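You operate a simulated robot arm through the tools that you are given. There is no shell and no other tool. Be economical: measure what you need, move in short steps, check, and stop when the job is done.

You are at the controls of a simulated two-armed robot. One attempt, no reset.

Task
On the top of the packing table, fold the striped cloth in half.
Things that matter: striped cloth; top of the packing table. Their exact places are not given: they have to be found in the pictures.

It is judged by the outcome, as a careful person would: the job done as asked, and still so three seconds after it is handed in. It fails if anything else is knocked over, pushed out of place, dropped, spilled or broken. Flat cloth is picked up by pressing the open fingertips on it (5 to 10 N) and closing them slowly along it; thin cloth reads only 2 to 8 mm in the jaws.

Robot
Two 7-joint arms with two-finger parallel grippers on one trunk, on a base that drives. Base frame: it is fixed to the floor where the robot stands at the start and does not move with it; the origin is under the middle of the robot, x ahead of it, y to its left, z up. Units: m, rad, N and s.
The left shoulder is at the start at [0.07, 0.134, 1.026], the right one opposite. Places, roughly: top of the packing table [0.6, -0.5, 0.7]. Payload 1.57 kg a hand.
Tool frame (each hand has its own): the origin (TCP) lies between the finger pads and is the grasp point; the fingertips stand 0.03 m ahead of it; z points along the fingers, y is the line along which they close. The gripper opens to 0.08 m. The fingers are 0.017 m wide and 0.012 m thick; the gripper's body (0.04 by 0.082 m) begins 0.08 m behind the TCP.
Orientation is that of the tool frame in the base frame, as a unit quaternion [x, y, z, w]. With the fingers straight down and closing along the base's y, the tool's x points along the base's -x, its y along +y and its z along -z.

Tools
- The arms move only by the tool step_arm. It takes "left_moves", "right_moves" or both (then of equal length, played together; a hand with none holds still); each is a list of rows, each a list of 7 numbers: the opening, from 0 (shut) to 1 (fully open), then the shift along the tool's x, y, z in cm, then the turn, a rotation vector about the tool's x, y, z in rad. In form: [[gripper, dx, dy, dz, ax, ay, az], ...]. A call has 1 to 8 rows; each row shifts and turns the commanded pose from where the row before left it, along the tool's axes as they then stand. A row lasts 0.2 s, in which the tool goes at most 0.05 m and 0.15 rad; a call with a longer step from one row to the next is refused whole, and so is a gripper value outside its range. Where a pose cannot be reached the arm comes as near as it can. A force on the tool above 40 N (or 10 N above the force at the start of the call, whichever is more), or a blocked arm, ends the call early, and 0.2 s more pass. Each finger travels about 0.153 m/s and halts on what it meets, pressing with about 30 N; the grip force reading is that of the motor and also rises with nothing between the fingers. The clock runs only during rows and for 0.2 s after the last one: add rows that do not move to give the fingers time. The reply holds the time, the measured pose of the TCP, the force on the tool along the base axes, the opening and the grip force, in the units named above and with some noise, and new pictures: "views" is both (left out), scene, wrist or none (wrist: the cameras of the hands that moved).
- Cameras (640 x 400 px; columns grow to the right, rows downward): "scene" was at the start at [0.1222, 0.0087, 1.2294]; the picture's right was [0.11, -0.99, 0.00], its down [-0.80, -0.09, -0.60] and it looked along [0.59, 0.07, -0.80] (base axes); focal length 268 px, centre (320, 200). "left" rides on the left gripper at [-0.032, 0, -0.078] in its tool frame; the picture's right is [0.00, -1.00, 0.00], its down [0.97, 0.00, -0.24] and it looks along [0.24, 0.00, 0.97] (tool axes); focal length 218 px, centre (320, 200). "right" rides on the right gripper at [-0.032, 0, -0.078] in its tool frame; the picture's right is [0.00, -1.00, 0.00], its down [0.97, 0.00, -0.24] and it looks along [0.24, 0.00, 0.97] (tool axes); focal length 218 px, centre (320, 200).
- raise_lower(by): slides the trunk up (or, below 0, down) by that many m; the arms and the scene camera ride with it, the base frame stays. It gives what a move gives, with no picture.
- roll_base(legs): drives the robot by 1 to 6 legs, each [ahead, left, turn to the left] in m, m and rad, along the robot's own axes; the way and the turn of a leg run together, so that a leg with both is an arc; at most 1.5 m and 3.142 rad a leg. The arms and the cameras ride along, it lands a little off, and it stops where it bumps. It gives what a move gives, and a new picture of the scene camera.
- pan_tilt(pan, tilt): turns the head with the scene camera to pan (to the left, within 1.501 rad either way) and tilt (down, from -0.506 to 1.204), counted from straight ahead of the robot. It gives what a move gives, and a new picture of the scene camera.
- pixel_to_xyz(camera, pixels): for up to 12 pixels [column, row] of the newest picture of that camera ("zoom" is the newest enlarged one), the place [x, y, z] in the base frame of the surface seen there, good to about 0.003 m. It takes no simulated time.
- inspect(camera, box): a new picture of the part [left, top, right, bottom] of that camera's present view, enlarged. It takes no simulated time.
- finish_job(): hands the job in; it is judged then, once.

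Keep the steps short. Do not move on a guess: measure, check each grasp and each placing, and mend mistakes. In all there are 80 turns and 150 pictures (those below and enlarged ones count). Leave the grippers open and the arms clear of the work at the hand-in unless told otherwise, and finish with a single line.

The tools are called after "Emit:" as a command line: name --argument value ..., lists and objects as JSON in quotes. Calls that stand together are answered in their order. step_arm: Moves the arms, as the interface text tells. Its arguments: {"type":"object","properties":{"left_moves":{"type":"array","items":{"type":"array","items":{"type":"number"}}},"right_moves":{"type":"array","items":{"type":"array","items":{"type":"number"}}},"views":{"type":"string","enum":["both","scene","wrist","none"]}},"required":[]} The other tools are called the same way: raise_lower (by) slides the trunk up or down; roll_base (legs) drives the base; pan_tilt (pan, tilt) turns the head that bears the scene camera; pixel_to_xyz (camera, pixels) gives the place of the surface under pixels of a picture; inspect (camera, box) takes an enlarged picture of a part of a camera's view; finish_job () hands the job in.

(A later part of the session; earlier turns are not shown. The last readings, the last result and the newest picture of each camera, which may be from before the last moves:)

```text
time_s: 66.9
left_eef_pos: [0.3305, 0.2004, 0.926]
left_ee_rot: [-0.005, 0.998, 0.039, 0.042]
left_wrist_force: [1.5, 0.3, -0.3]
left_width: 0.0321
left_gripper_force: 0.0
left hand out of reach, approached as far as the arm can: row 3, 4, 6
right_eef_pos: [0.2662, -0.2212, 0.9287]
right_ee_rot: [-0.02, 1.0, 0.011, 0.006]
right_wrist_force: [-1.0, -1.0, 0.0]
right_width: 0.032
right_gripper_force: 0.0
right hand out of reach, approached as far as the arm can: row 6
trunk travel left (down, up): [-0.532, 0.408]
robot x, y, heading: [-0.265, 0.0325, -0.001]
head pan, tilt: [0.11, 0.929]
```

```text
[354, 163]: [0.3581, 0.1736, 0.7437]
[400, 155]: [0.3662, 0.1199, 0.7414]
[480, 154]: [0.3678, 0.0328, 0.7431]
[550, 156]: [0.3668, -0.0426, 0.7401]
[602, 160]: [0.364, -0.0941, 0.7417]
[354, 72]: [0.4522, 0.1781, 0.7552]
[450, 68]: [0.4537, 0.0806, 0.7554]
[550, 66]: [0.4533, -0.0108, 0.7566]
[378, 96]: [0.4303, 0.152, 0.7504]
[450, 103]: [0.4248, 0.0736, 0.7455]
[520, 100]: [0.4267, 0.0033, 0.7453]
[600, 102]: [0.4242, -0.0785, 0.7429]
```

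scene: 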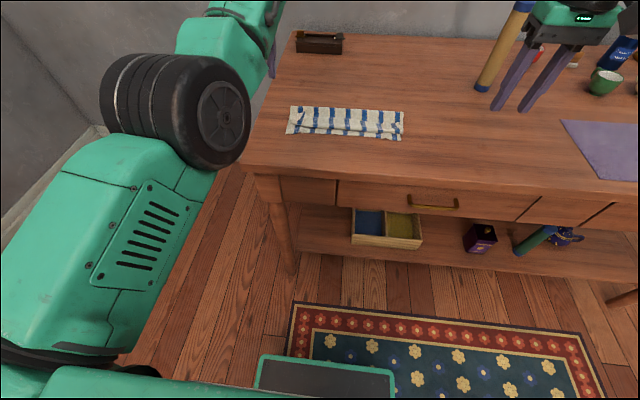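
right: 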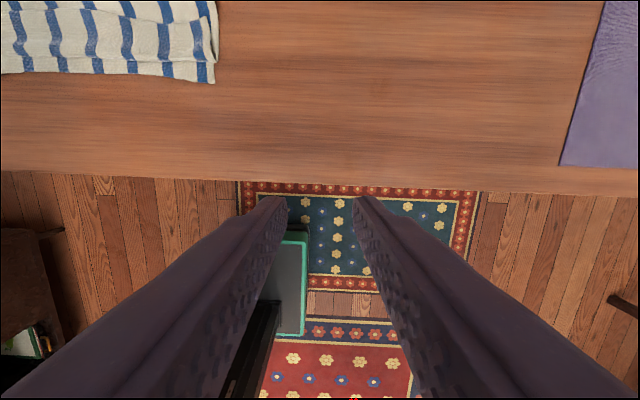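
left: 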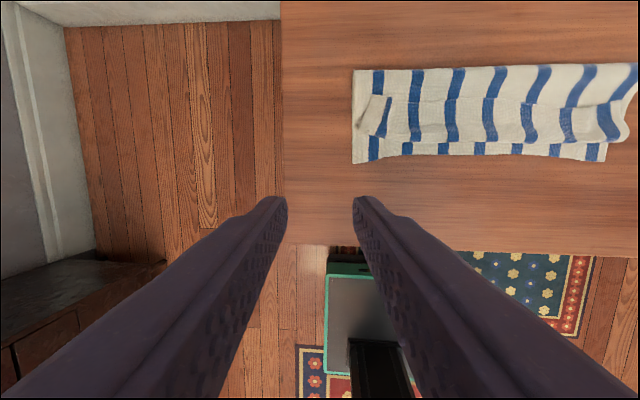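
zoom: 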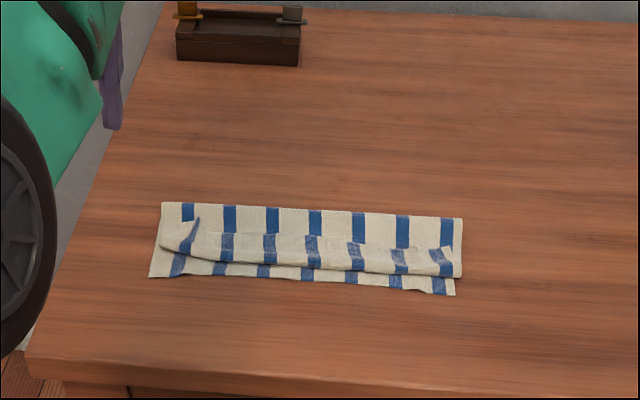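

The flap is about 4 cm (hem 0.425, roll 0.381), and the bottom near edge is at 0.367. Next I sweep the hem toward me with closed fingertips to unroll it. First I straighten the hands, bring them over the cloth's width, and drive the base back ahead 0.22 m (hands at z≈0.93, well clear).

Emit:
step_arm --left_moves '[[0.2, 0, -1.6, 0, 0.04, 0.04, 0], [0, 0, -1.6, 0, 0.04, 0.04, 0], [0, 0, -1.6, 0, 0, 0, 0], [0, 0, -1.6, 0, 0, 0, 0], [0, 0, -1.6, 0, 0, 0, 0], [0, 0, 0, 0, 0, 0, 0]]' --right_moves '[[0.2, 0, 3.2, 0, 0.02, 0.01, 0.04], [0, 0, 3.2, 0, 0, 0, 0], [0, 0, 3.2, 0, 0, 0, 0], [0, 0, 3.2, 0, 0, 0, 0], [0, 0, 3.2, 0, 0, 0, 0], [0, 0, 0, 0, 0, 0, 0]]' --views "none"

Emit:
roll_base --legs '[[0.22, 0, 0]]'

```text
time_s: 68.3
left_eef_pos: [0.3269, 0.1367, 0.9231]
left_ee_rot: [-0.006, 0.999, 0.02, 0.024]
left_wrist_force: [-0.2, 0.2, 0.6]
left_width: 0.0
left_gripper_force: 21.1
left hand out of reach, approached as far as the arm can: row 1, 2, 5
right_eef_pos: [0.2597, -0.0611, 0.9268]
right_ee_rot: [-0.002, 1.0, 0.001, 0.001]
right_wrist_force: [-0.3, -0.1, 0.5]
right_width: 0.0001
right_gripper_force: 21.3
trunk travel left (down, up): [-0.532, 0.408]
robot x, y, heading: [-0.2661, 0.0321, -0.0]
head pan, tilt: [0.11, 0.929]
```

```text
time_s: 70.0
left_eef_pos: [0.5514, 0.1318, 0.9218]
left_ee_rot: [-0.001, 1.0, 0.02, 0.024]
left_wrist_force: [-0.1, -0.2, -0.9]
left_width: 0.0001
left_gripper_force: 21.2
right_eef_pos: [0.4839, -0.0662, 0.9271]
right_ee_rot: [0.001, 1.0, 0.0, 0.002]
right_wrist_force: [0.0, -0.5, 1.0]
right_width: 0.0
right_gripper_force: 20.9
trunk travel left (down, up): [-0.532, 0.408]
robot x, y, heading: [-0.0359, 0.032, -0.007]
head pan, tilt: [0.11, 0.929]
```

scene: 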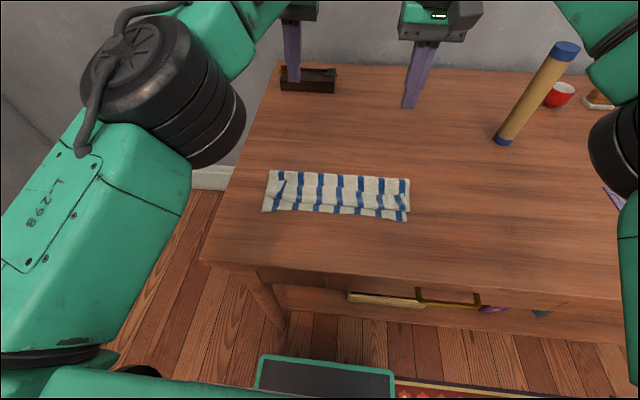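

The view is clear. I bring both closed hands over the flap, left to (0.405, 0.11) and right to (0.405, −0.03), with tips about 1.5 cm above it.

Emit:
step_arm --left_moves '[[0, 2.92, -0.4, 2.6, 0.02, 0.024, 0], [0, 2.92, -0.4, 2.6, 0.02, 0.024, 0], [0, 2.92, -0.4, 2.6, 0, 0, 0], [0, 2.92, -0.4, 2.6, 0, 0, 0], [0, 2.92, -0.4, 2.6, 0, 0, 0], [0, 0, 0, 0, 0, 0, 0]]' --right_moves '[[0, 1.58, 0.6, 2.7, 0, 0, 0], [0, 1.58, 0.6, 2.7, 0, 0, 0], [0, 1.58, 0.6, 2.7, 0, 0, 0], [0, 1.58, 0.6, 2.7, 0, 0, 0], [0, 1.58, 0.6, 2.7, 0, 0, 0], [0, 0, 0, 0, 0, 0, 0]]' --views "wrist"

```text
time_s: 71.4
left_eef_pos: [0.4072, 0.1092, 0.7928]
left_ee_rot: [-0.003, 1.0, 0.0, 0.0]
left_wrist_force: [0.4, -0.1, -0.7]
left_width: 0.0
left_gripper_force: 21.6
right_eef_pos: [0.4031, -0.035, 0.7926]
right_ee_rot: [0.001, 1.0, 0.001, 0.002]
right_wrist_force: [0.6, 0.9, 1.1]
right_width: 0.0
right_gripper_force: 21.4
trunk travel left (down, up): [-0.532, 0.408]
robot x, y, heading: [-0.0382, 0.0294, -0.009]
head pan, tilt: [0.11, 0.929]
```

right: 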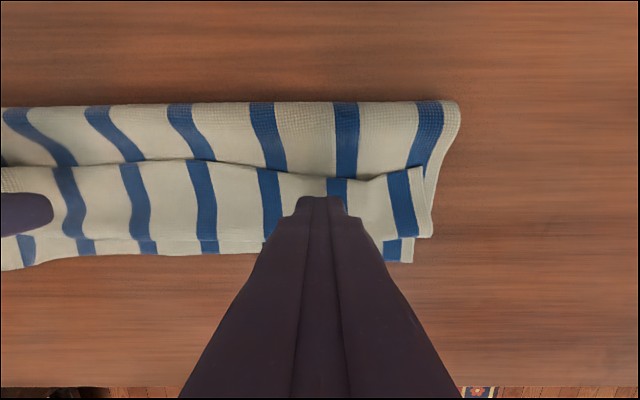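
left: 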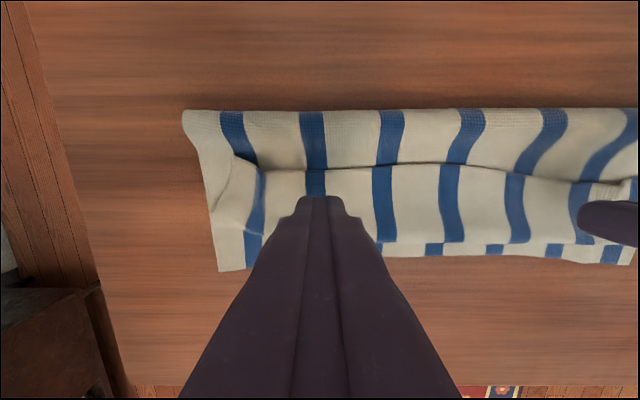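

I can see the flap hem clearly (row ≈175) and its roll (row ≈240). I lower until both fingertips lightly press the flap.

Emit:
step_arm --left_moves '[[0, 0, 0, 0.8, 0, 0, 0], [0, 0, 0, 0.3, 0, 0, 0], [0, 0, 0, 0.2, 0, 0, 0], [0, 0, 0, 0, 0, 0, 0]]' --right_moves '[[0, 0, 0, 0.8, 0, 0, 0], [0, 0, 0, 0.3, 0, 0, 0], [0, 0, 0, 0.2, 0, 0, 0], [0, 0, 0, 0, 0, 0, 0]]' --views "none"

```text
time_s: 72.4
left_eef_pos: [0.408, 0.1119, 0.7788]
left_ee_rot: [-0.001, 1.0, 0.001, -0.001]
left_wrist_force: [-0.3, -0.2, -0.4]
left_width: 0.0
left_gripper_force: 21.5
right_eef_pos: [0.4051, -0.0361, 0.7791]
right_ee_rot: [0.001, 1.0, -0.001, 0.002]
right_wrist_force: [-0.7, -0.4, 0.2]
right_width: 0.0
right_gripper_force: 21.3
trunk travel left (down, up): [-0.532, 0.408]
robot x, y, heading: [-0.0361, 0.0225, -0.011]
head pan, tilt: [0.11, 0.929]
```

No contact yet. I go 2 mm lower, then 1 mm at a time.

Emit:
step_arm --left_moves '[[0, 0, 0, 0.2, 0, 0, 0], [0, 0, 0, 0.1, 0, 0, 0], [0, 0, 0, 0, 0, 0, 0]]' --right_moves '[[0, 0, 0, 0.2, 0, 0, 0], [0, 0, 0, 0.1, 0, 0, 0], [0, 0, 0, 0, 0, 0, 0]]' --views "none"

```text
time_s: 73.2
left_eef_pos: [0.4088, 0.1128, 0.7739]
left_ee_rot: [-0.002, 1.0, 0.0, -0.001]
left_wrist_force: [-0.5, -0.3, 0.3]
left_width: 0.0
left_gripper_force: 22.0
right_eef_pos: [0.4051, -0.0362, 0.7763]
right_ee_rot: [0.001, 1.0, -0.001, 0.002]
right_wrist_force: [0.3, -0.3, 0.7]
right_width: 0.0
right_gripper_force: 22.0
trunk travel left (down, up): [-0.532, 0.408]
robot x, y, heading: [-0.0385, 0.0342, -0.005]
head pan, tilt: [0.11, 0.929]
```

The tips are at z≈0.745, about the cloth surface. I go 1 mm lower and drag 4 cm toward the robot, watching the flap.

Emit:
step_arm --left_moves '[[0, 0, 0, 0.1, 0, 0, 0], [0, 0.8, 0, 0, 0, 0, 0], [0, 0.8, 0, 0, 0, 0, 0], [0, 0.8, 0, 0, 0, 0, 0], [0, 0.8, 0, 0, 0, 0, 0], [0, 0.8, 0, 0, 0, 0, 0], [0, 0, 0, 0, 0, 0, 0]]' --right_moves '[[0, 0, 0, 0.15, 0, 0, 0], [0, 0.8, 0, 0, 0, 0, 0], [0, 0.8, 0, 0, 0, 0, 0], [0, 0.8, 0, 0, 0, 0, 0], [0, 0.8, 0, 0, 0, 0, 0], [0, 0.8, 0, 0, 0, 0, 0], [0, 0, 0, 0, 0, 0, 0]]' --views "wrist"

```text
time_s: 74.8
left_eef_pos: [0.3688, 0.1129, 0.7754]
left_ee_rot: [-0.001, 1.0, 0.0, -0.001]
left_wrist_force: [0.2, 0.0, -0.2]
left_width: 0.0
left_gripper_force: 21.0
right_eef_pos: [0.3649, -0.0372, 0.7739]
right_ee_rot: [0.001, 1.0, -0.001, 0.001]
right_wrist_force: [0.0, 0.6, 0.8]
right_width: 0.0002
right_gripper_force: 21.6
trunk travel left (down, up): [-0.532, 0.408]
robot x, y, heading: [-0.0357, 0.032, -0.005]
head pan, tilt: [0.11, 0.929]
```

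right: 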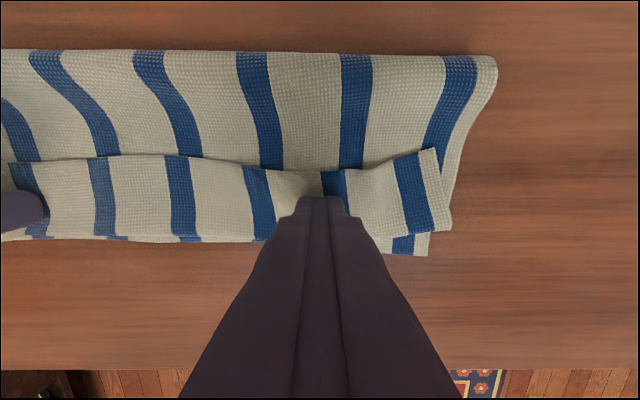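
left: 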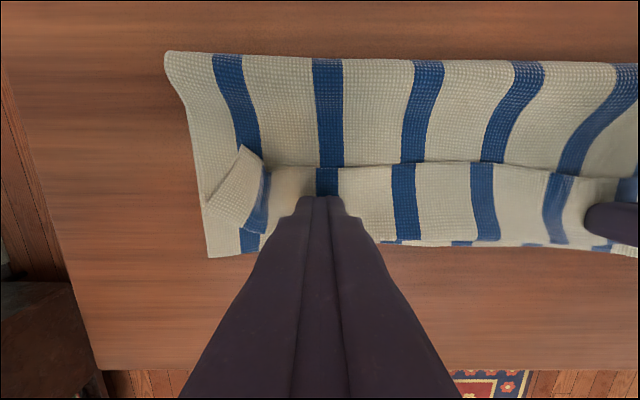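

It works: the flap rolls toward me while the crease stays. I keep dragging another 3.5 cm.

Emit:
step_arm --left_moves '[[0, 0.7, 0, 0, 0, 0, 0], [0, 0.7, 0, 0, 0, 0, 0], [0, 0.7, 0, 0, 0, 0, 0], [0, 0.7, 0, 0, 0, 0, 0], [0, 0.7, 0, 0, 0, 0, 0], [0, 0, 0, 0, 0, 0, 0]]' --right_moves '[[0, 0.7, 0, 0, 0, 0, 0], [0, 0.7, 0, 0, 0, 0, 0], [0, 0.7, 0, 0, 0, 0, 0], [0, 0.7, 0, 0, 0, 0, 0], [0, 0.7, 0, 0, 0, 0, 0], [0, 0, 0, 0, 0, 0, 0]]' --views "wrist"

```text
time_s: 76.2
left_eef_pos: [0.3339, 0.1128, 0.7745]
left_ee_rot: [-0.002, 1.0, 0.0, -0.001]
left_wrist_force: [-0.7, -0.2, -0.1]
left_width: 0.0
left_gripper_force: 21.9
right_eef_pos: [0.332, -0.0357, 0.7739]
right_ee_rot: [0.001, 1.0, 0.0, 0.002]
right_wrist_force: [0.0, -0.2, -0.2]
right_width: 0.0
right_gripper_force: 21.4
trunk travel left (down, up): [-0.532, 0.408]
robot x, y, heading: [-0.0395, 0.0317, -0.01]
head pan, tilt: [0.11, 0.929]
```

right: 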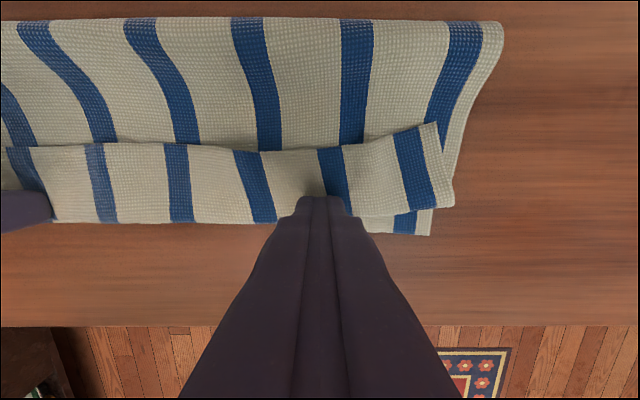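
left: 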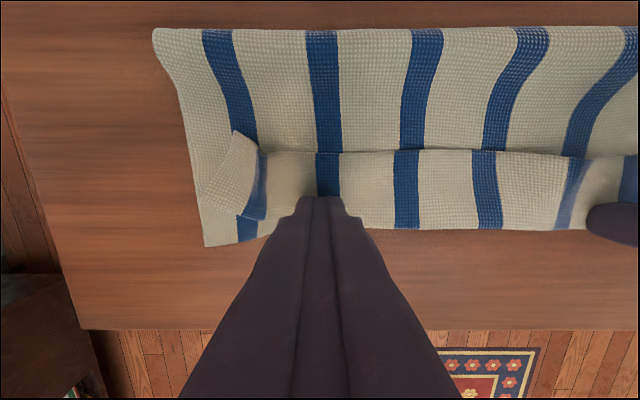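

I measure where the crease, hem, roll and bottom edge are now.

Emit:
pixel_to_xyz --camera "left" --pixels '[[280, 32], [400, 30], [500, 30], [280, 148], [400, 148], [500, 148], [380, 230], [440, 229], [400, 145], [205, 245], [235, 242], [440, 120]]'

Emit:
pixel_to_xyz --camera "right" --pixels '[[100, 18], [300, 18], [450, 22], [100, 142], [250, 148], [370, 142], [430, 125], [240, 222], [120, 223], [370, 214], [400, 234], [428, 236]]'

```text
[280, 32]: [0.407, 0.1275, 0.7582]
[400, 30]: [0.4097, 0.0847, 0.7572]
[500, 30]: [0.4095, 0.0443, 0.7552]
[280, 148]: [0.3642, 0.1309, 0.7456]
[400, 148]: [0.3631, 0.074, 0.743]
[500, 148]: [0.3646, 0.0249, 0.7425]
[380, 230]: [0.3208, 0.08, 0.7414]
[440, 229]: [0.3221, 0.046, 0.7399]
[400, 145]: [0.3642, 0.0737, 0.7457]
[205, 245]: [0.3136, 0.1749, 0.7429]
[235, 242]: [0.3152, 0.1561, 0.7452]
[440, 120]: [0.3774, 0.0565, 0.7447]
```

```text
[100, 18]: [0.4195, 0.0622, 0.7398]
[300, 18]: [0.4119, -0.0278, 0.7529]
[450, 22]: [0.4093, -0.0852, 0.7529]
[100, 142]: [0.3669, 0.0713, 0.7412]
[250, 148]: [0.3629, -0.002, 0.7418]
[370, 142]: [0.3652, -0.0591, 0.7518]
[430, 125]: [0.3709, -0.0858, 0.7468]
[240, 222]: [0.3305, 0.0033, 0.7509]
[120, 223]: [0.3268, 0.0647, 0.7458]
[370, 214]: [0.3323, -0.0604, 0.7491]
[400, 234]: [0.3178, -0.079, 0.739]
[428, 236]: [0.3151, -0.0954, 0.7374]
```

Mostly the whole cloth slid; the flap is still 3.9 cm (hem 0.364, roll 0.325). A better way is to plow the hem over from its far side. With open fingers (four contact points) set just beyond the hem and slightly tilted, I sweep toward the robot at body-layer height so that the hem is pushed over the roll.

Emit:
step_arm --left_moves '[[0, 0, 0, -1.5, 0, 0, 0], [0.5, 0, -0.6, -1.5, 0, 0, 0], [1, -2.2, -0.6, 0, 0, 0, 0], [1, -2.3, 0, 0, 0, 0, 0], [1, 0, 0, 0, 0, -0.15, 0], [1, 0, 0, 1.7, 0, 0, 0], [1, 0, 0, 1.2, 0, 0, 0], [1, 0, 0, 0, 0, 0, 0]]' --right_moves '[[0, 0, 0, -1.5, 0, 0, 0], [0.5, 0, 0.2, -1.5, 0, 0, 0], [1, -2.4, 0.2, 0, 0, 0, 0], [1, -2.3, 0, 0, 0, 0, 0], [1, 0, 0, 0, 0, -0.15, 0], [1, 0, 0, 1.7, 0, 0, 0], [1, 0, 0, 1.2, 0, 0, 0], [1, 0, 0, 0, 0, 0, 0]]' --views "wrist"

```text
time_s: 78.0
left_eef_pos: [0.3844, 0.1025, 0.7758]
left_ee_rot: [-0.002, 0.997, 0.0, 0.074]
left_wrist_force: [0.2, 0.4, -0.1]
left_width: 0.0801
left_gripper_force: 0.1
right_eef_pos: [0.381, -0.0322, 0.7749]
right_ee_rot: [0.001, 0.997, 0.0, 0.078]
right_wrist_force: [-0.5, 0.9, 0.5]
right_width: 0.0799
right_gripper_force: 0.1
trunk travel left (down, up): [-0.532, 0.408]
robot x, y, heading: [-0.038, 0.0305, -0.01]
head pan, tilt: [0.11, 0.929]
```

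right: 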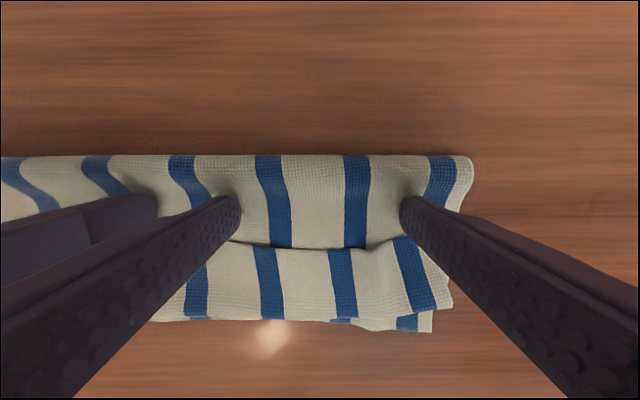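
left: 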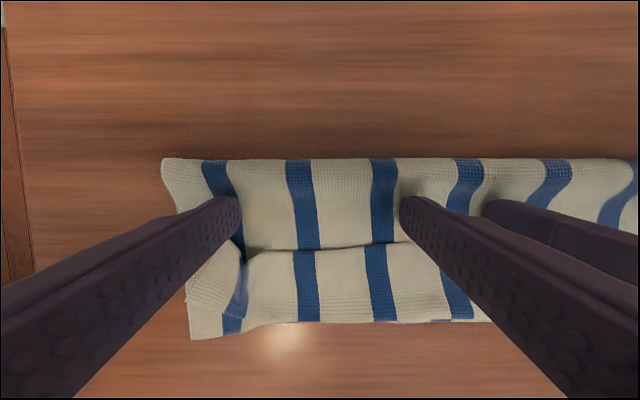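

The tips sit just beyond the hem with a clear path. I sweep 5 cm toward the robot, 1.5 mm lower at the start.

Emit:
step_arm --left_moves '[[1, 0.65, 0, 0.0, 0, 0, 0], [1, 0.65, 0, 0.0, 0, 0, 0], [1, 0.65, 0, -0.1, 0, 0, 0], [1, 0.65, 0, -0.1, 0, 0, 0], [1, 0.65, 0, -0.1, 0, 0, 0], [1, 0.65, 0, -0.1, 0, 0, 0], [1, 0.65, 0, -0.1, 0, 0, 0], [1, 0.65, 0, -0.1, 0, 0, 0]]' --right_moves '[[1, 0.65, 0, 0.0, 0, 0, 0], [1, 0.65, 0, 0.0, 0, 0, 0], [1, 0.65, 0, -0.1, 0, 0, 0], [1, 0.65, 0, -0.1, 0, 0, 0], [1, 0.65, 0, -0.1, 0, 0, 0], [1, 0.65, 0, -0.1, 0, 0, 0], [1, 0.65, 0, -0.1, 0, 0, 0], [1, 0.65, 0, -0.1, 0, 0, 0]]' --views "wrist"

```text
time_s: 79.8
left_eef_pos: [0.332, 0.1015, 0.7725]
left_ee_rot: [-0.001, 0.997, 0.0, 0.074]
left_wrist_force: [0.9, 0.4, 2.2]
left_width: 0.0799
left_gripper_force: 0.1
right_eef_pos: [0.328, -0.0326, 0.7729]
right_ee_rot: [0.001, 0.997, 0.0, 0.076]
right_wrist_force: [-0.2, 0.8, 0.4]
right_width: 0.0802
right_gripper_force: 0.0
trunk travel left (down, up): [-0.532, 0.408]
robot x, y, heading: [-0.0401, 0.0299, -0.009]
head pan, tilt: [0.11, 0.929]
```

right: 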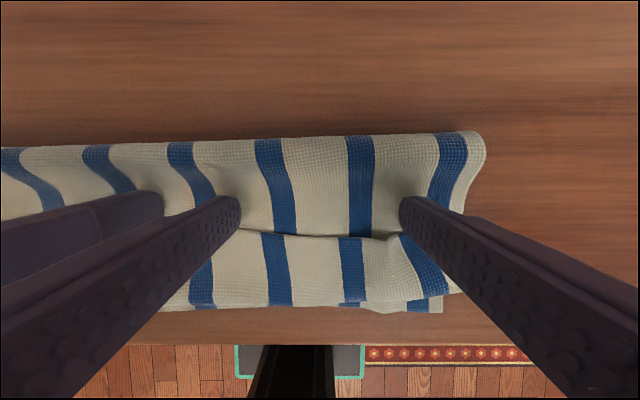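
left: 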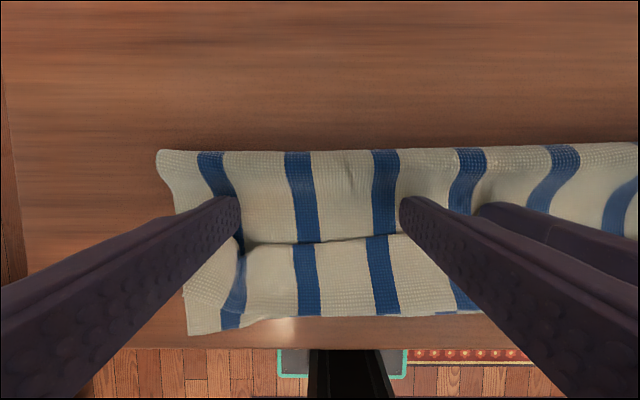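

The whole cloth slides with the fingers instead, so I stop there (near edge ≈0.28). Instead I'll pinch the flap's hem itself and lift it over. I measure the hem, then lift, straighten and part-close the hands above it.

Emit:
pixel_to_xyz --camera "left" --pixels '[[270, 244], [330, 242], [390, 236], [240, 255], [330, 318], [330, 300], [330, 152], [190, 333]]'

Emit:
pixel_to_xyz --camera "right" --pixels '[[260, 233], [320, 236], [370, 238], [395, 236], [320, 300], [320, 138], [440, 310], [450, 285]]'

Emit:
step_arm --left_moves '[[1, 0, 0, -1.5, 0, 0, 0], [1, 0, 0, -1.5, 0, 0, 0], [0.4, 0, 0, 0, 0, 0.15, 0], [0.4, 0, 0, 0, 0, 0, 0]]' --right_moves '[[1, 0, 0, -1.5, 0, 0, 0], [1, 0, 0, -1.5, 0, 0, 0], [0.4, 0, 0, 0, 0, 0.15, 0], [0.4, 0, 0, 0, 0, 0, 0]]' --views "wrist"

```text
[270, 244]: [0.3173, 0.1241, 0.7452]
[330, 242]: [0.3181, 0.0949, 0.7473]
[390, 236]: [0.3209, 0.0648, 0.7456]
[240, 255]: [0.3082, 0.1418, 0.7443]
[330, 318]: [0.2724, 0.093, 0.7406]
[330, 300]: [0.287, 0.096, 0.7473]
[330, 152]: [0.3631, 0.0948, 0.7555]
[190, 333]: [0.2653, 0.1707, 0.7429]
```

```text
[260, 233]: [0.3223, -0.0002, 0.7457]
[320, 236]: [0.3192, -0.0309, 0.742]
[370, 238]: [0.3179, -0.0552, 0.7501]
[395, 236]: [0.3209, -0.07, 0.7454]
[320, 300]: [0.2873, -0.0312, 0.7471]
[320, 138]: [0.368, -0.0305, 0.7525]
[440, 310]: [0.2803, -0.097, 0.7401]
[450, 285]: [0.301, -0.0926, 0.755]
```

```text
time_s: 80.8
left_eef_pos: [0.3268, 0.1017, 0.8028]
left_ee_rot: [-0.001, 1.0, 0.0, -0.001]
left_wrist_force: [0.1, -0.1, -0.6]
left_width: 0.0319
left_gripper_force: 0.1
right_eef_pos: [0.3243, -0.0317, 0.8037]
right_ee_rot: [0.001, 1.0, 0.0, 0.002]
right_wrist_force: [0.2, 0.0, 0.8]
right_width: 0.032
right_gripper_force: 0.0
trunk travel left (down, up): [-0.532, 0.408]
robot x, y, heading: [-0.0394, 0.0308, -0.012]
head pan, tilt: [0.11, 0.929]
```

right: 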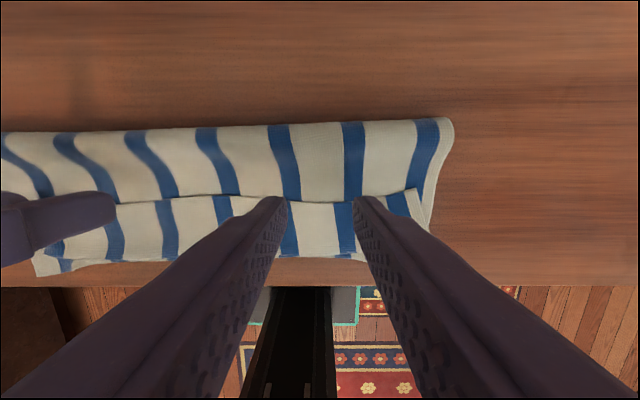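
left: 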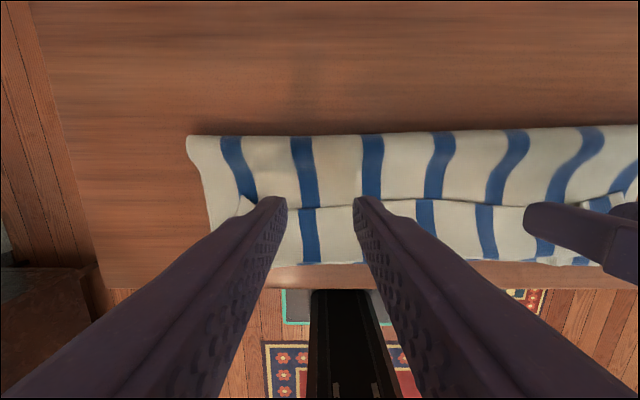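

The hem is at 0.318, the roll at ≈0.283. I move the fingers to 7 mm inside the hem and come down to pressing height.

Emit:
step_arm --left_moves '[[0.4, 0.8, 0.2, 0, 0, 0, 0], [0.4, 0.8, 0.2, 0, 0, 0, 0], [0.4, 0, 0, 1.4, 0, 0, 0], [0.4, 0, 0, 1.2, 0, 0, 0], [0.4, 0, 0, 0.2, 0, 0, 0], [0.4, 0, 0, 0.15, 0, 0, 0], [0.4, 0, 0, 0, 0, 0, 0]]' --right_moves '[[0.4, 0.6, -1.1, 0, 0, 0, 0], [0.4, 0.6, -1.1, 0, 0, 0, 0], [0.4, 0, 0, 1.4, 0, 0, 0], [0.4, 0, 0, 1.2, 0, 0, 0], [0.4, 0, 0, 0.3, 0, 0, 0], [0.4, 0, 0, 0.15, 0, 0, 0], [0.4, 0, 0, 0, 0, 0, 0]]' --views "none"

```text
time_s: 82.4
left_eef_pos: [0.3099, 0.1052, 0.7734]
left_ee_rot: [-0.002, 1.0, 0.0, -0.001]
left_wrist_force: [-0.4, 0.4, -0.1]
left_width: 0.0321
left_gripper_force: 0.0
right_eef_pos: [0.3132, -0.0522, 0.7733]
right_ee_rot: [0.001, 1.0, 0.001, 0.002]
right_wrist_force: [0.4, 0.7, 5.6]
right_width: 0.032
right_gripper_force: 0.0
trunk travel left (down, up): [-0.532, 0.408]
robot x, y, heading: [-0.0413, 0.0286, -0.008]
head pan, tilt: [0.11, 0.929]
```

Right is at 5.6 N, left just above contact. I press the left 1.4 mm more and close both slowly.

Emit:
step_arm --left_moves '[[0.4, 0, 0, 0.16, 0, 0, 0], [0.32, 0, 0, 0, 0, 0, 0], [0.24, 0, 0, 0, 0, 0, 0], [0.16, 0, 0, 0, 0, 0, 0], [0.08, 0, 0, 0, 0, 0, 0], [0, 0, 0, 0, 0, 0, 0], [0, 0, 0, 0, 0, 0, 0], [0, 0, 0, -0.3, 0, 0, 0]]' --right_moves '[[0.4, 0, 0, 0.03, 0, 0, 0], [0.32, 0, 0, 0, 0, 0, 0], [0.24, 0, 0, 0, 0, 0, 0], [0.16, 0, 0, 0, 0, 0, 0], [0.08, 0, 0, 0, 0, 0, 0], [0, 0, 0, 0, 0, 0, 0], [0, 0, 0, 0, 0, 0, 0], [0, 0, 0, -0.3, 0, 0, 0]]' --views "wrist"

```text
time_s: 84.2
left_eef_pos: [0.3097, 0.1039, 0.7738]
left_ee_rot: [-0.001, 1.0, -0.001, -0.002]
left_wrist_force: [1.2, -18.6, -0.2]
left_width: 0.0024
left_gripper_force: 23.9
right_eef_pos: [0.3125, -0.0522, 0.7753]
right_ee_rot: [0.0, 1.0, 0.0, 0.002]
right_wrist_force: [-0.3, 19.1, -0.1]
right_width: 0.0022
right_gripper_force: 24.2
trunk travel left (down, up): [-0.532, 0.408]
robot x, y, heading: [-0.0362, 0.0299, -0.011]
head pan, tilt: [0.11, 0.929]
```

right: 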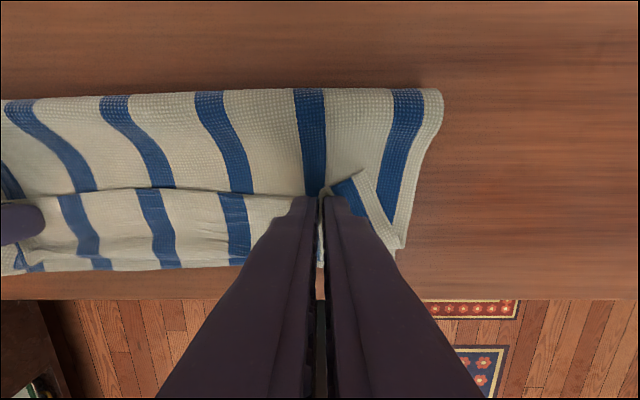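
left: 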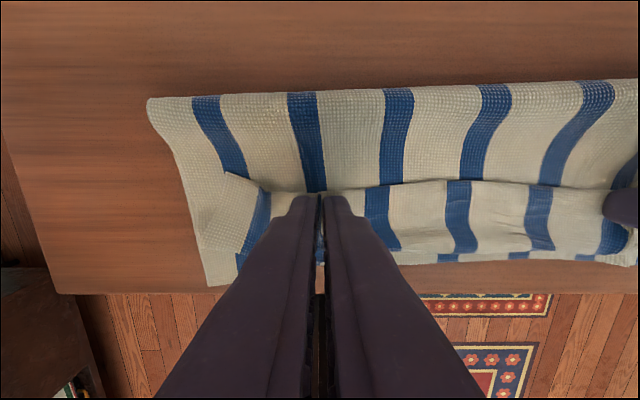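

Both hands hold the flap (2.4 and 2.2 mm). The cloth lies too near the table edge, so I'll open it up by carrying this hem forward and dragging the cloth about 8 cm away from the edge, then refold by the low path that worked best. I lift, ease the tension, carry ahead, tilt, then drive back 9 cm and measure.

Emit:
step_arm --left_moves '[[0, 0, -0.4, -2.5, 0, 0, 0], [0, 0, -0.3, -2.5, 0, 0, 0], [0, -4.7, 0, 0, 0, 0, 0], [0, -4.7, 0, 0, 0, 0, 0], [0, -4.7, 0, 0, 0, 0, 0], [0, -4.7, 0, 0, 0, 0, 0], [0, -4.7, 0, 0, 0, 0, 0], [0, 0, 0, 0, 0, 0, 0]]' --right_moves '[[0, 0, 0.4, -2.5, 0, 0, 0], [0, 0, 0.3, -2.5, 0, 0, 0], [0, -4.7, 0, 0, 0, 0, 0], [0, -4.7, 0, 0, 0, 0, 0], [0, -4.7, 0, 0, 0, 0, 0], [0, -4.7, 0, 0, 0, 0, 0], [0, -4.7, 0, 0, 0, 0, 0], [0, 0, 0, 0, 0, 0, 0]]' --views "scene"

Emit:
step_arm --left_moves '[[0, 0, 0, 0, 0, -0.15, 0], [0, 0, 0, 0, 0, -0.15, 0], [0, 0, 0, 0, 0, -0.15, 0], [0, 0, 0, 0, 0, -0.15, 0], [0, 0, 0, 0, 0, -0.15, 0], [0, 0, 0, 0, 0, -0.15, 0], [0, 0, 0, 0, 0, 0, 0]]' --right_moves '[[0, 0, 0, 0, 0, -0.15, 0], [0, 0, 0, 0, 0, -0.15, 0], [0, 0, 0, 0, 0, -0.15, 0], [0, 0, 0, 0, 0, -0.15, 0], [0, 0, 0, 0, 0, -0.15, 0], [0, 0, 0, 0, 0, -0.15, 0], [0, 0, 0, 0, 0, 0, 0]]' --views "scene"

```text
time_s: 86.0
left_eef_pos: [0.5454, 0.0999, 0.8228]
left_ee_rot: [0.0, 1.0, 0.001, 0.0]
left_wrist_force: [0.1, 0.1, 0.1]
left_width: 0.0023
left_gripper_force: 23.7
right_eef_pos: [0.5467, -0.0468, 0.8298]
right_ee_rot: [0.0, 1.0, 0.0, 0.003]
right_wrist_force: [-0.5, -0.4, -0.1]
right_width: 0.0019
right_gripper_force: 23.5
trunk travel left (down, up): [-0.532, 0.408]
robot x, y, heading: [-0.0399, 0.0281, -0.008]
head pan, tilt: [0.11, 0.929]
```

scene: 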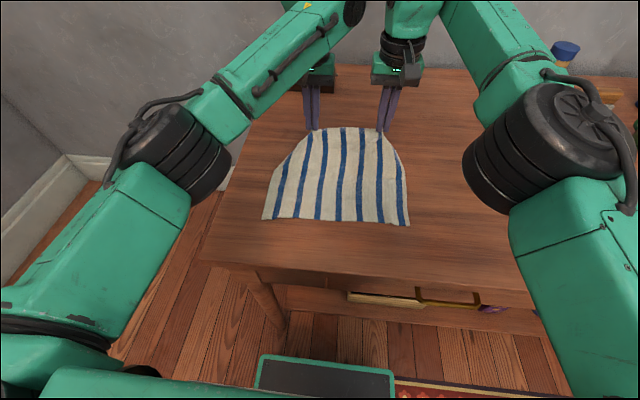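

```text
time_s: 87.6
left_eef_pos: [0.5451, 0.0978, 0.8251]
left_ee_rot: [-0.002, 0.9, 0.001, 0.436]
left_wrist_force: [0.3, -0.3, 0.3]
left_width: 0.002
left_gripper_force: 23.6
right_eef_pos: [0.5475, -0.046, 0.8262]
right_ee_rot: [0.0, 0.9, 0.001, 0.437]
right_wrist_force: [-0.1, 1.1, -0.5]
right_width: 0.0023
right_gripper_force: 23.4
trunk travel left (down, up): [-0.532, 0.408]
robot x, y, heading: [-0.0381, 0.0325, -0.008]
head pan, tilt: [0.11, 0.929]
```

scene: 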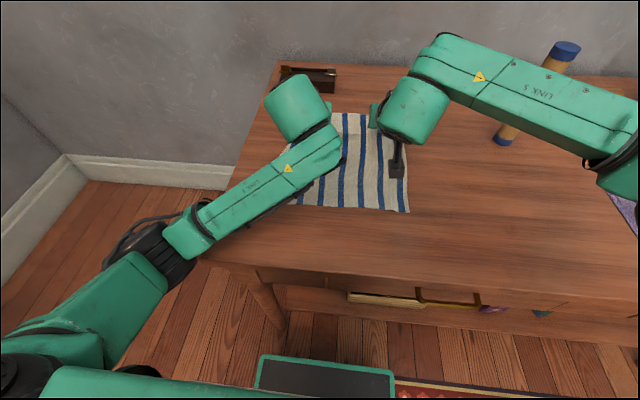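

The cloth has opened flat and is held by both hands. I check the near edge, then run the low fold path that worked before: back, down, back, down, back, and measure.

Emit:
pixel_to_xyz --camera "scene" --pixels '[[330, 205], [360, 207], [385, 209], [405, 211]]'

Emit:
roll_base --legs '[[-0.075, 0, 0]]'

Emit:
raise_lower --by -0.022

Emit:
roll_base --legs '[[-0.035, 0, 0]]'

Emit:
raise_lower --by -0.018

Emit:
inspect --camera "right" --box '[0, 100, 480, 400]'

Emit:
inspect --camera "left" --box '[160, 100, 640, 400]'

Emit:
pixel_to_xyz --camera "zoom" --pixels '[[400, 50], [400, 70], [400, 90], [400, 110], [400, 130], [400, 150], [400, 180], [400, 210], [400, 240], [400, 270], [400, 300], [400, 330]]'

```text
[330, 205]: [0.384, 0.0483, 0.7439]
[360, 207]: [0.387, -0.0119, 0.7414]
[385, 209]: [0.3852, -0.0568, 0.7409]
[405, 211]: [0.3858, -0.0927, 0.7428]
```

```text
time_s: 88.6
left_eef_pos: [0.4691, 0.0993, 0.8243]
left_ee_rot: [-0.002, 0.901, 0.001, 0.434]
left_wrist_force: [0.4, 0.0, -0.4]
left_width: 0.0021
left_gripper_force: 23.8
right_eef_pos: [0.4724, -0.0463, 0.8266]
right_ee_rot: [0.0, 0.9, 0.0, 0.436]
right_wrist_force: [-0.1, 0.4, 0.7]
right_width: 0.0022
right_gripper_force: 23.3
trunk travel left (down, up): [-0.532, 0.408]
robot x, y, heading: [-0.1141, 0.0321, -0.008]
head pan, tilt: [0.11, 0.929]
```

scene: 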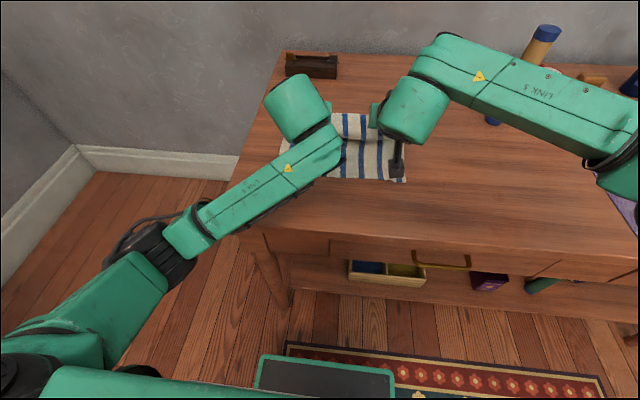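

```text
time_s: 89.3
left_eef_pos: [0.4703, 0.099, 0.8018]
left_ee_rot: [-0.001, 0.9, 0.0, 0.435]
left_wrist_force: [0.2, 0.4, 0.3]
left_width: 0.0021
left_gripper_force: 23.5
right_eef_pos: [0.4722, -0.0461, 0.8044]
right_ee_rot: [0.001, 0.9, -0.001, 0.436]
right_wrist_force: [0.0, 0.4, -0.2]
right_width: 0.002
right_gripper_force: 23.4
trunk travel left (down, up): [-0.51, 0.43]
robot x, y, heading: [-0.1134, 0.0322, -0.01]
head pan, tilt: [0.11, 0.929]
```

```text
time_s: 90.2
left_eef_pos: [0.4345, 0.0991, 0.8026]
left_ee_rot: [-0.002, 0.901, 0.001, 0.434]
left_wrist_force: [-0.2, 1.1, -0.5]
left_width: 0.002
left_gripper_force: 24.0
right_eef_pos: [0.4357, -0.0457, 0.8053]
right_ee_rot: [0.0, 0.899, 0.0, 0.437]
right_wrist_force: [-0.3, -0.2, 0.3]
right_width: 0.0023
right_gripper_force: 24.0
trunk travel left (down, up): [-0.51, 0.43]
robot x, y, heading: [-0.1496, 0.033, -0.008]
head pan, tilt: [0.11, 0.929]
```

scene: 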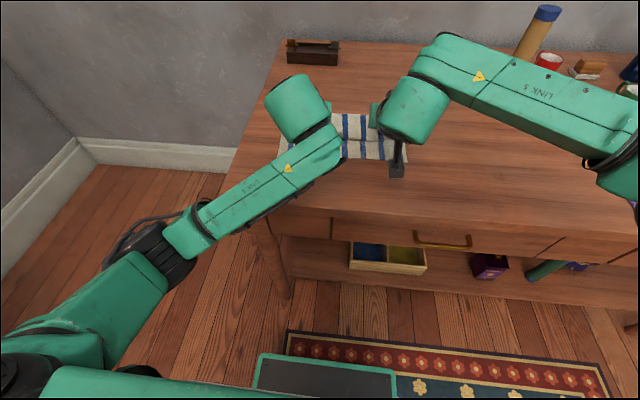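

```text
time_s: 90.8
left_eef_pos: [0.4342, 0.0987, 0.7851]
left_ee_rot: [0.0, 0.901, 0.0, 0.434]
left_wrist_force: [-0.2, 0.1, -0.5]
left_width: 0.002
left_gripper_force: 23.8
right_eef_pos: [0.4369, -0.0456, 0.7861]
right_ee_rot: [0.001, 0.9, 0.0, 0.436]
right_wrist_force: [0.4, 0.5, 0.6]
right_width: 0.0021
right_gripper_force: 23.3
trunk travel left (down, up): [-0.492, 0.448]
robot x, y, heading: [-0.1486, 0.0293, -0.01]
head pan, tilt: [0.11, 0.929]
```

```text
1.33 times, centred on (240, 250) of right
```

zoom: 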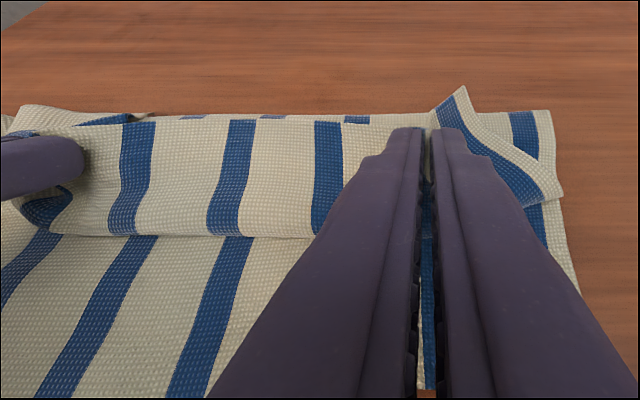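

```text
1.33 times, centred on (400, 250) of left
```

zoom: 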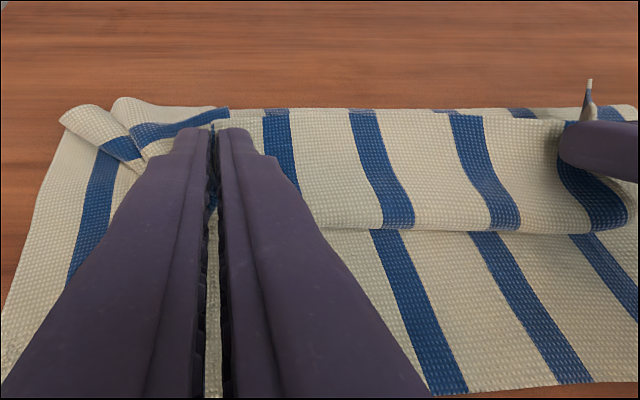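

```text
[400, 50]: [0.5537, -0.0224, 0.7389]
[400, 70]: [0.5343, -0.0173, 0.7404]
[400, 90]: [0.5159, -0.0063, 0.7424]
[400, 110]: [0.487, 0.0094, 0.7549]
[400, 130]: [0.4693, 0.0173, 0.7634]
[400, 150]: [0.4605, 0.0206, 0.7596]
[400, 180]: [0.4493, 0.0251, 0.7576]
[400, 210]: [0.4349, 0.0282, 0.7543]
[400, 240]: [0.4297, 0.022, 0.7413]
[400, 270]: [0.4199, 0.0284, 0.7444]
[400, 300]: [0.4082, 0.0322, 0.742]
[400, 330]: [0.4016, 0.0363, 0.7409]
```

Excellent: near edge 0.385, crease ≈0.495, roll 0.432, hem 0.478, so the fold is almost exactly at half. I now pull back low by about 7 cm to unroll the held flap onto the near edge.

Emit:
roll_base --legs '[[-0.03, 0, 0], [-0.02, 0, 0]]'

Emit:
raise_lower --by -0.008

Emit:
roll_base --legs '[[-0.022, 0, 0]]'

Emit:
inspect --camera "right" --box '[0, 100, 480, 400]'

Emit:
inspect --camera "left" --box '[160, 100, 640, 400]'

Emit:
pixel_to_xyz --camera "zoom" --pixels '[[400, 30], [400, 50], [400, 70], [400, 90], [400, 110], [400, 130], [400, 150], [400, 170], [400, 190], [400, 210], [400, 230], [400, 260]]'

```text
time_s: 92.0
left_eef_pos: [0.3841, 0.0998, 0.7841]
left_ee_rot: [-0.001, 0.901, 0.0, 0.434]
left_wrist_force: [-0.1, 0.3, 0.7]
left_width: 0.0022
left_gripper_force: 23.6
right_eef_pos: [0.3857, -0.0444, 0.7872]
right_ee_rot: [0.0, 0.9, 0.0, 0.436]
right_wrist_force: [-1.0, -0.7, 0.0]
right_width: 0.002
right_gripper_force: 23.8
trunk travel left (down, up): [-0.492, 0.448]
robot x, y, heading: [-0.1981, 0.0342, -0.011]
head pan, tilt: [0.11, 0.929]
```

scene: 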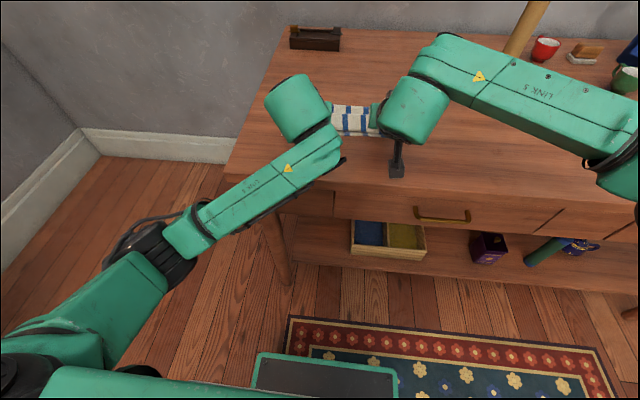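

```text
time_s: 92.6
left_eef_pos: [0.3836, 0.0999, 0.7763]
left_ee_rot: [-0.001, 0.901, 0.0, 0.434]
left_wrist_force: [-0.8, -0.4, 0.0]
left_width: 0.002
left_gripper_force: 23.6
right_eef_pos: [0.3847, -0.0434, 0.7785]
right_ee_rot: [0.0, 0.9, 0.0, 0.435]
right_wrist_force: [0.0, 0.7, 0.8]
right_width: 0.0019
right_gripper_force: 23.6
trunk travel left (down, up): [-0.484, 0.456]
robot x, y, heading: [-0.197, 0.0336, -0.005]
head pan, tilt: [0.11, 0.929]
```

```text
time_s: 93.4
left_eef_pos: [0.3608, 0.1006, 0.7755]
left_ee_rot: [-0.002, 0.901, 0.001, 0.434]
left_wrist_force: [0.2, 0.2, 0.5]
left_width: 0.002
left_gripper_force: 23.6
right_eef_pos: [0.3633, -0.0442, 0.7789]
right_ee_rot: [0.001, 0.9, 0.0, 0.436]
right_wrist_force: [-0.4, 0.5, 0.3]
right_width: 0.0021
right_gripper_force: 23.1
trunk travel left (down, up): [-0.484, 0.456]
robot x, y, heading: [-0.2229, 0.0318, -0.006]
head pan, tilt: [0.11, 0.929]
```

scene: 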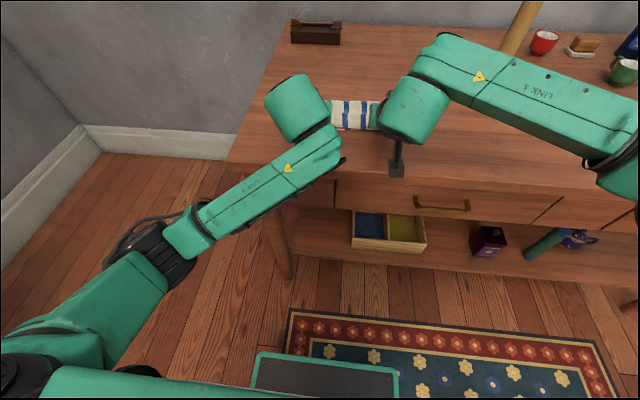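

```text
1.33 times, centred on (240, 250) of right
```

zoom: 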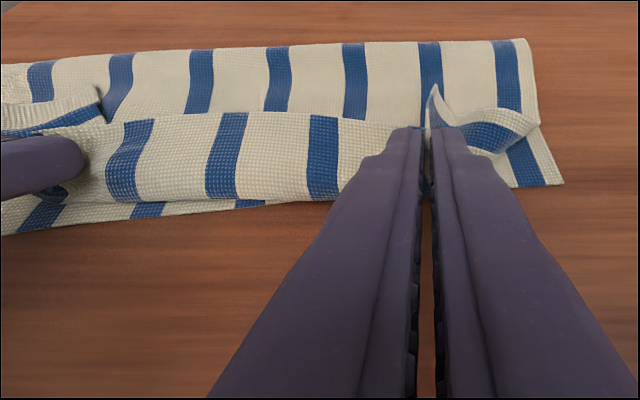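

```text
1.33 times, centred on (400, 250) of left
```

zoom: 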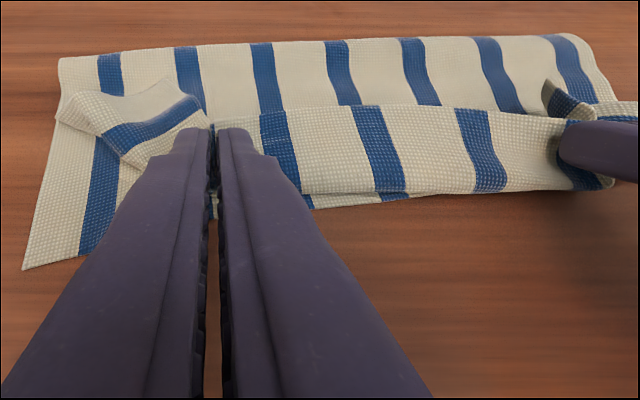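

```text
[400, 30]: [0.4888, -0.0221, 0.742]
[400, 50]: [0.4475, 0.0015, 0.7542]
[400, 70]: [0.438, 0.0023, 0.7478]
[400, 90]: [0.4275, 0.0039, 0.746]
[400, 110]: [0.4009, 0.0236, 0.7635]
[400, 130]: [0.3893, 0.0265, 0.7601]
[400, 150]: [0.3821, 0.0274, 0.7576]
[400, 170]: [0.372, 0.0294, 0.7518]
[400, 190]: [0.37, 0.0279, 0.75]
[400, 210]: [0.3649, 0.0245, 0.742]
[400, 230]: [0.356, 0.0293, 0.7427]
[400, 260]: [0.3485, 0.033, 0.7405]
```

The flap is down to about 3 cm, with corners trailing. I pull back 4 cm more, low, to unroll the rest, and look.

Emit:
roll_base --legs '[[-0.025, 0, 0], [-0.02, 0, 0]]'

Emit:
raise_lower --by -0.004

Emit:
inspect --camera "right" --box '[0, 100, 480, 400]'

Emit:
inspect --camera "left" --box '[160, 100, 640, 400]'

Emit:
pixel_to_xyz --camera "zoom" --pixels '[[400, 30], [400, 50], [400, 70], [400, 90], [400, 110], [400, 130], [400, 150], [400, 170], [400, 190], [400, 210], [400, 230], [400, 260]]'

```text
time_s: 94.6
left_eef_pos: [0.3167, 0.0998, 0.7762]
left_ee_rot: [-0.002, 0.9, 0.001, 0.435]
left_wrist_force: [0.5, 0.8, 0.4]
left_width: 0.002
left_gripper_force: 23.8
right_eef_pos: [0.3181, -0.0442, 0.7777]
right_ee_rot: [0.001, 0.9, 0.0, 0.436]
right_wrist_force: [-0.6, 1.0, 0.3]
right_width: 0.0019
right_gripper_force: 23.5
trunk travel left (down, up): [-0.484, 0.456]
robot x, y, heading: [-0.2662, 0.0314, -0.009]
head pan, tilt: [0.11, 0.929]
```

scene: 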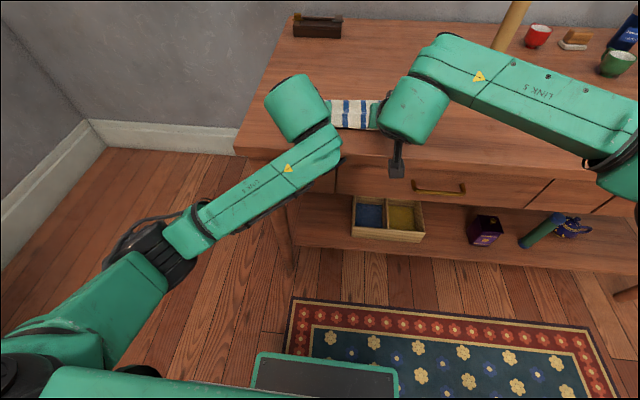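

```text
time_s: 95.1
left_eef_pos: [0.3162, 0.1004, 0.7723]
left_ee_rot: [-0.001, 0.901, 0.0, 0.434]
left_wrist_force: [0.3, -0.3, 0.4]
left_width: 0.0019
left_gripper_force: 23.6
right_eef_pos: [0.3172, -0.0441, 0.7758]
right_ee_rot: [0.001, 0.9, 0.0, 0.436]
right_wrist_force: [0.0, 0.0, 0.0]
right_width: 0.0022
right_gripper_force: 23.8
trunk travel left (down, up): [-0.48, 0.46]
robot x, y, heading: [-0.2678, 0.0345, -0.007]
head pan, tilt: [0.11, 0.929]
```

```text
1.33 times, centred on (240, 250) of right
```

zoom: 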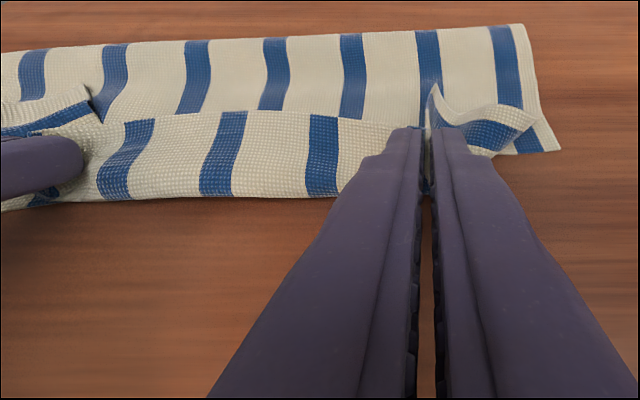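

```text
1.33 times, centred on (400, 250) of left
```

zoom: 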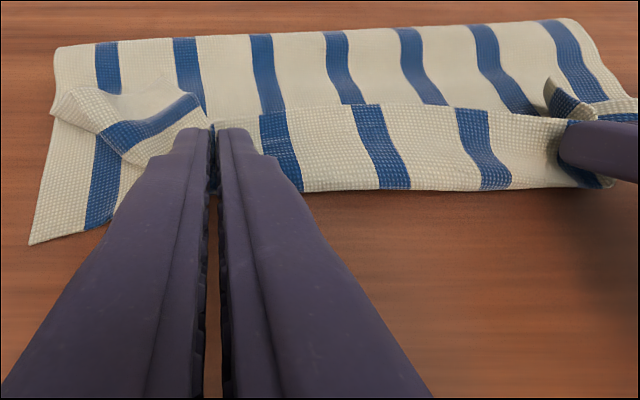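

```text
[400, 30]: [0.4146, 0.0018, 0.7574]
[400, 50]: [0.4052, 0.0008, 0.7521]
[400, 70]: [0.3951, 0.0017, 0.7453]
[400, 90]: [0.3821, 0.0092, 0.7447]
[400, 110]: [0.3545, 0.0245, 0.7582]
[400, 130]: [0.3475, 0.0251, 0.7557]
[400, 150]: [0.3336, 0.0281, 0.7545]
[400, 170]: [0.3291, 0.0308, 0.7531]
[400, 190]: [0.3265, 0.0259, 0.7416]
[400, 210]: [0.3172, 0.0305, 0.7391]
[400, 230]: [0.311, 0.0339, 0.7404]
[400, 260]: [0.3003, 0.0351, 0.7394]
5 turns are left
```

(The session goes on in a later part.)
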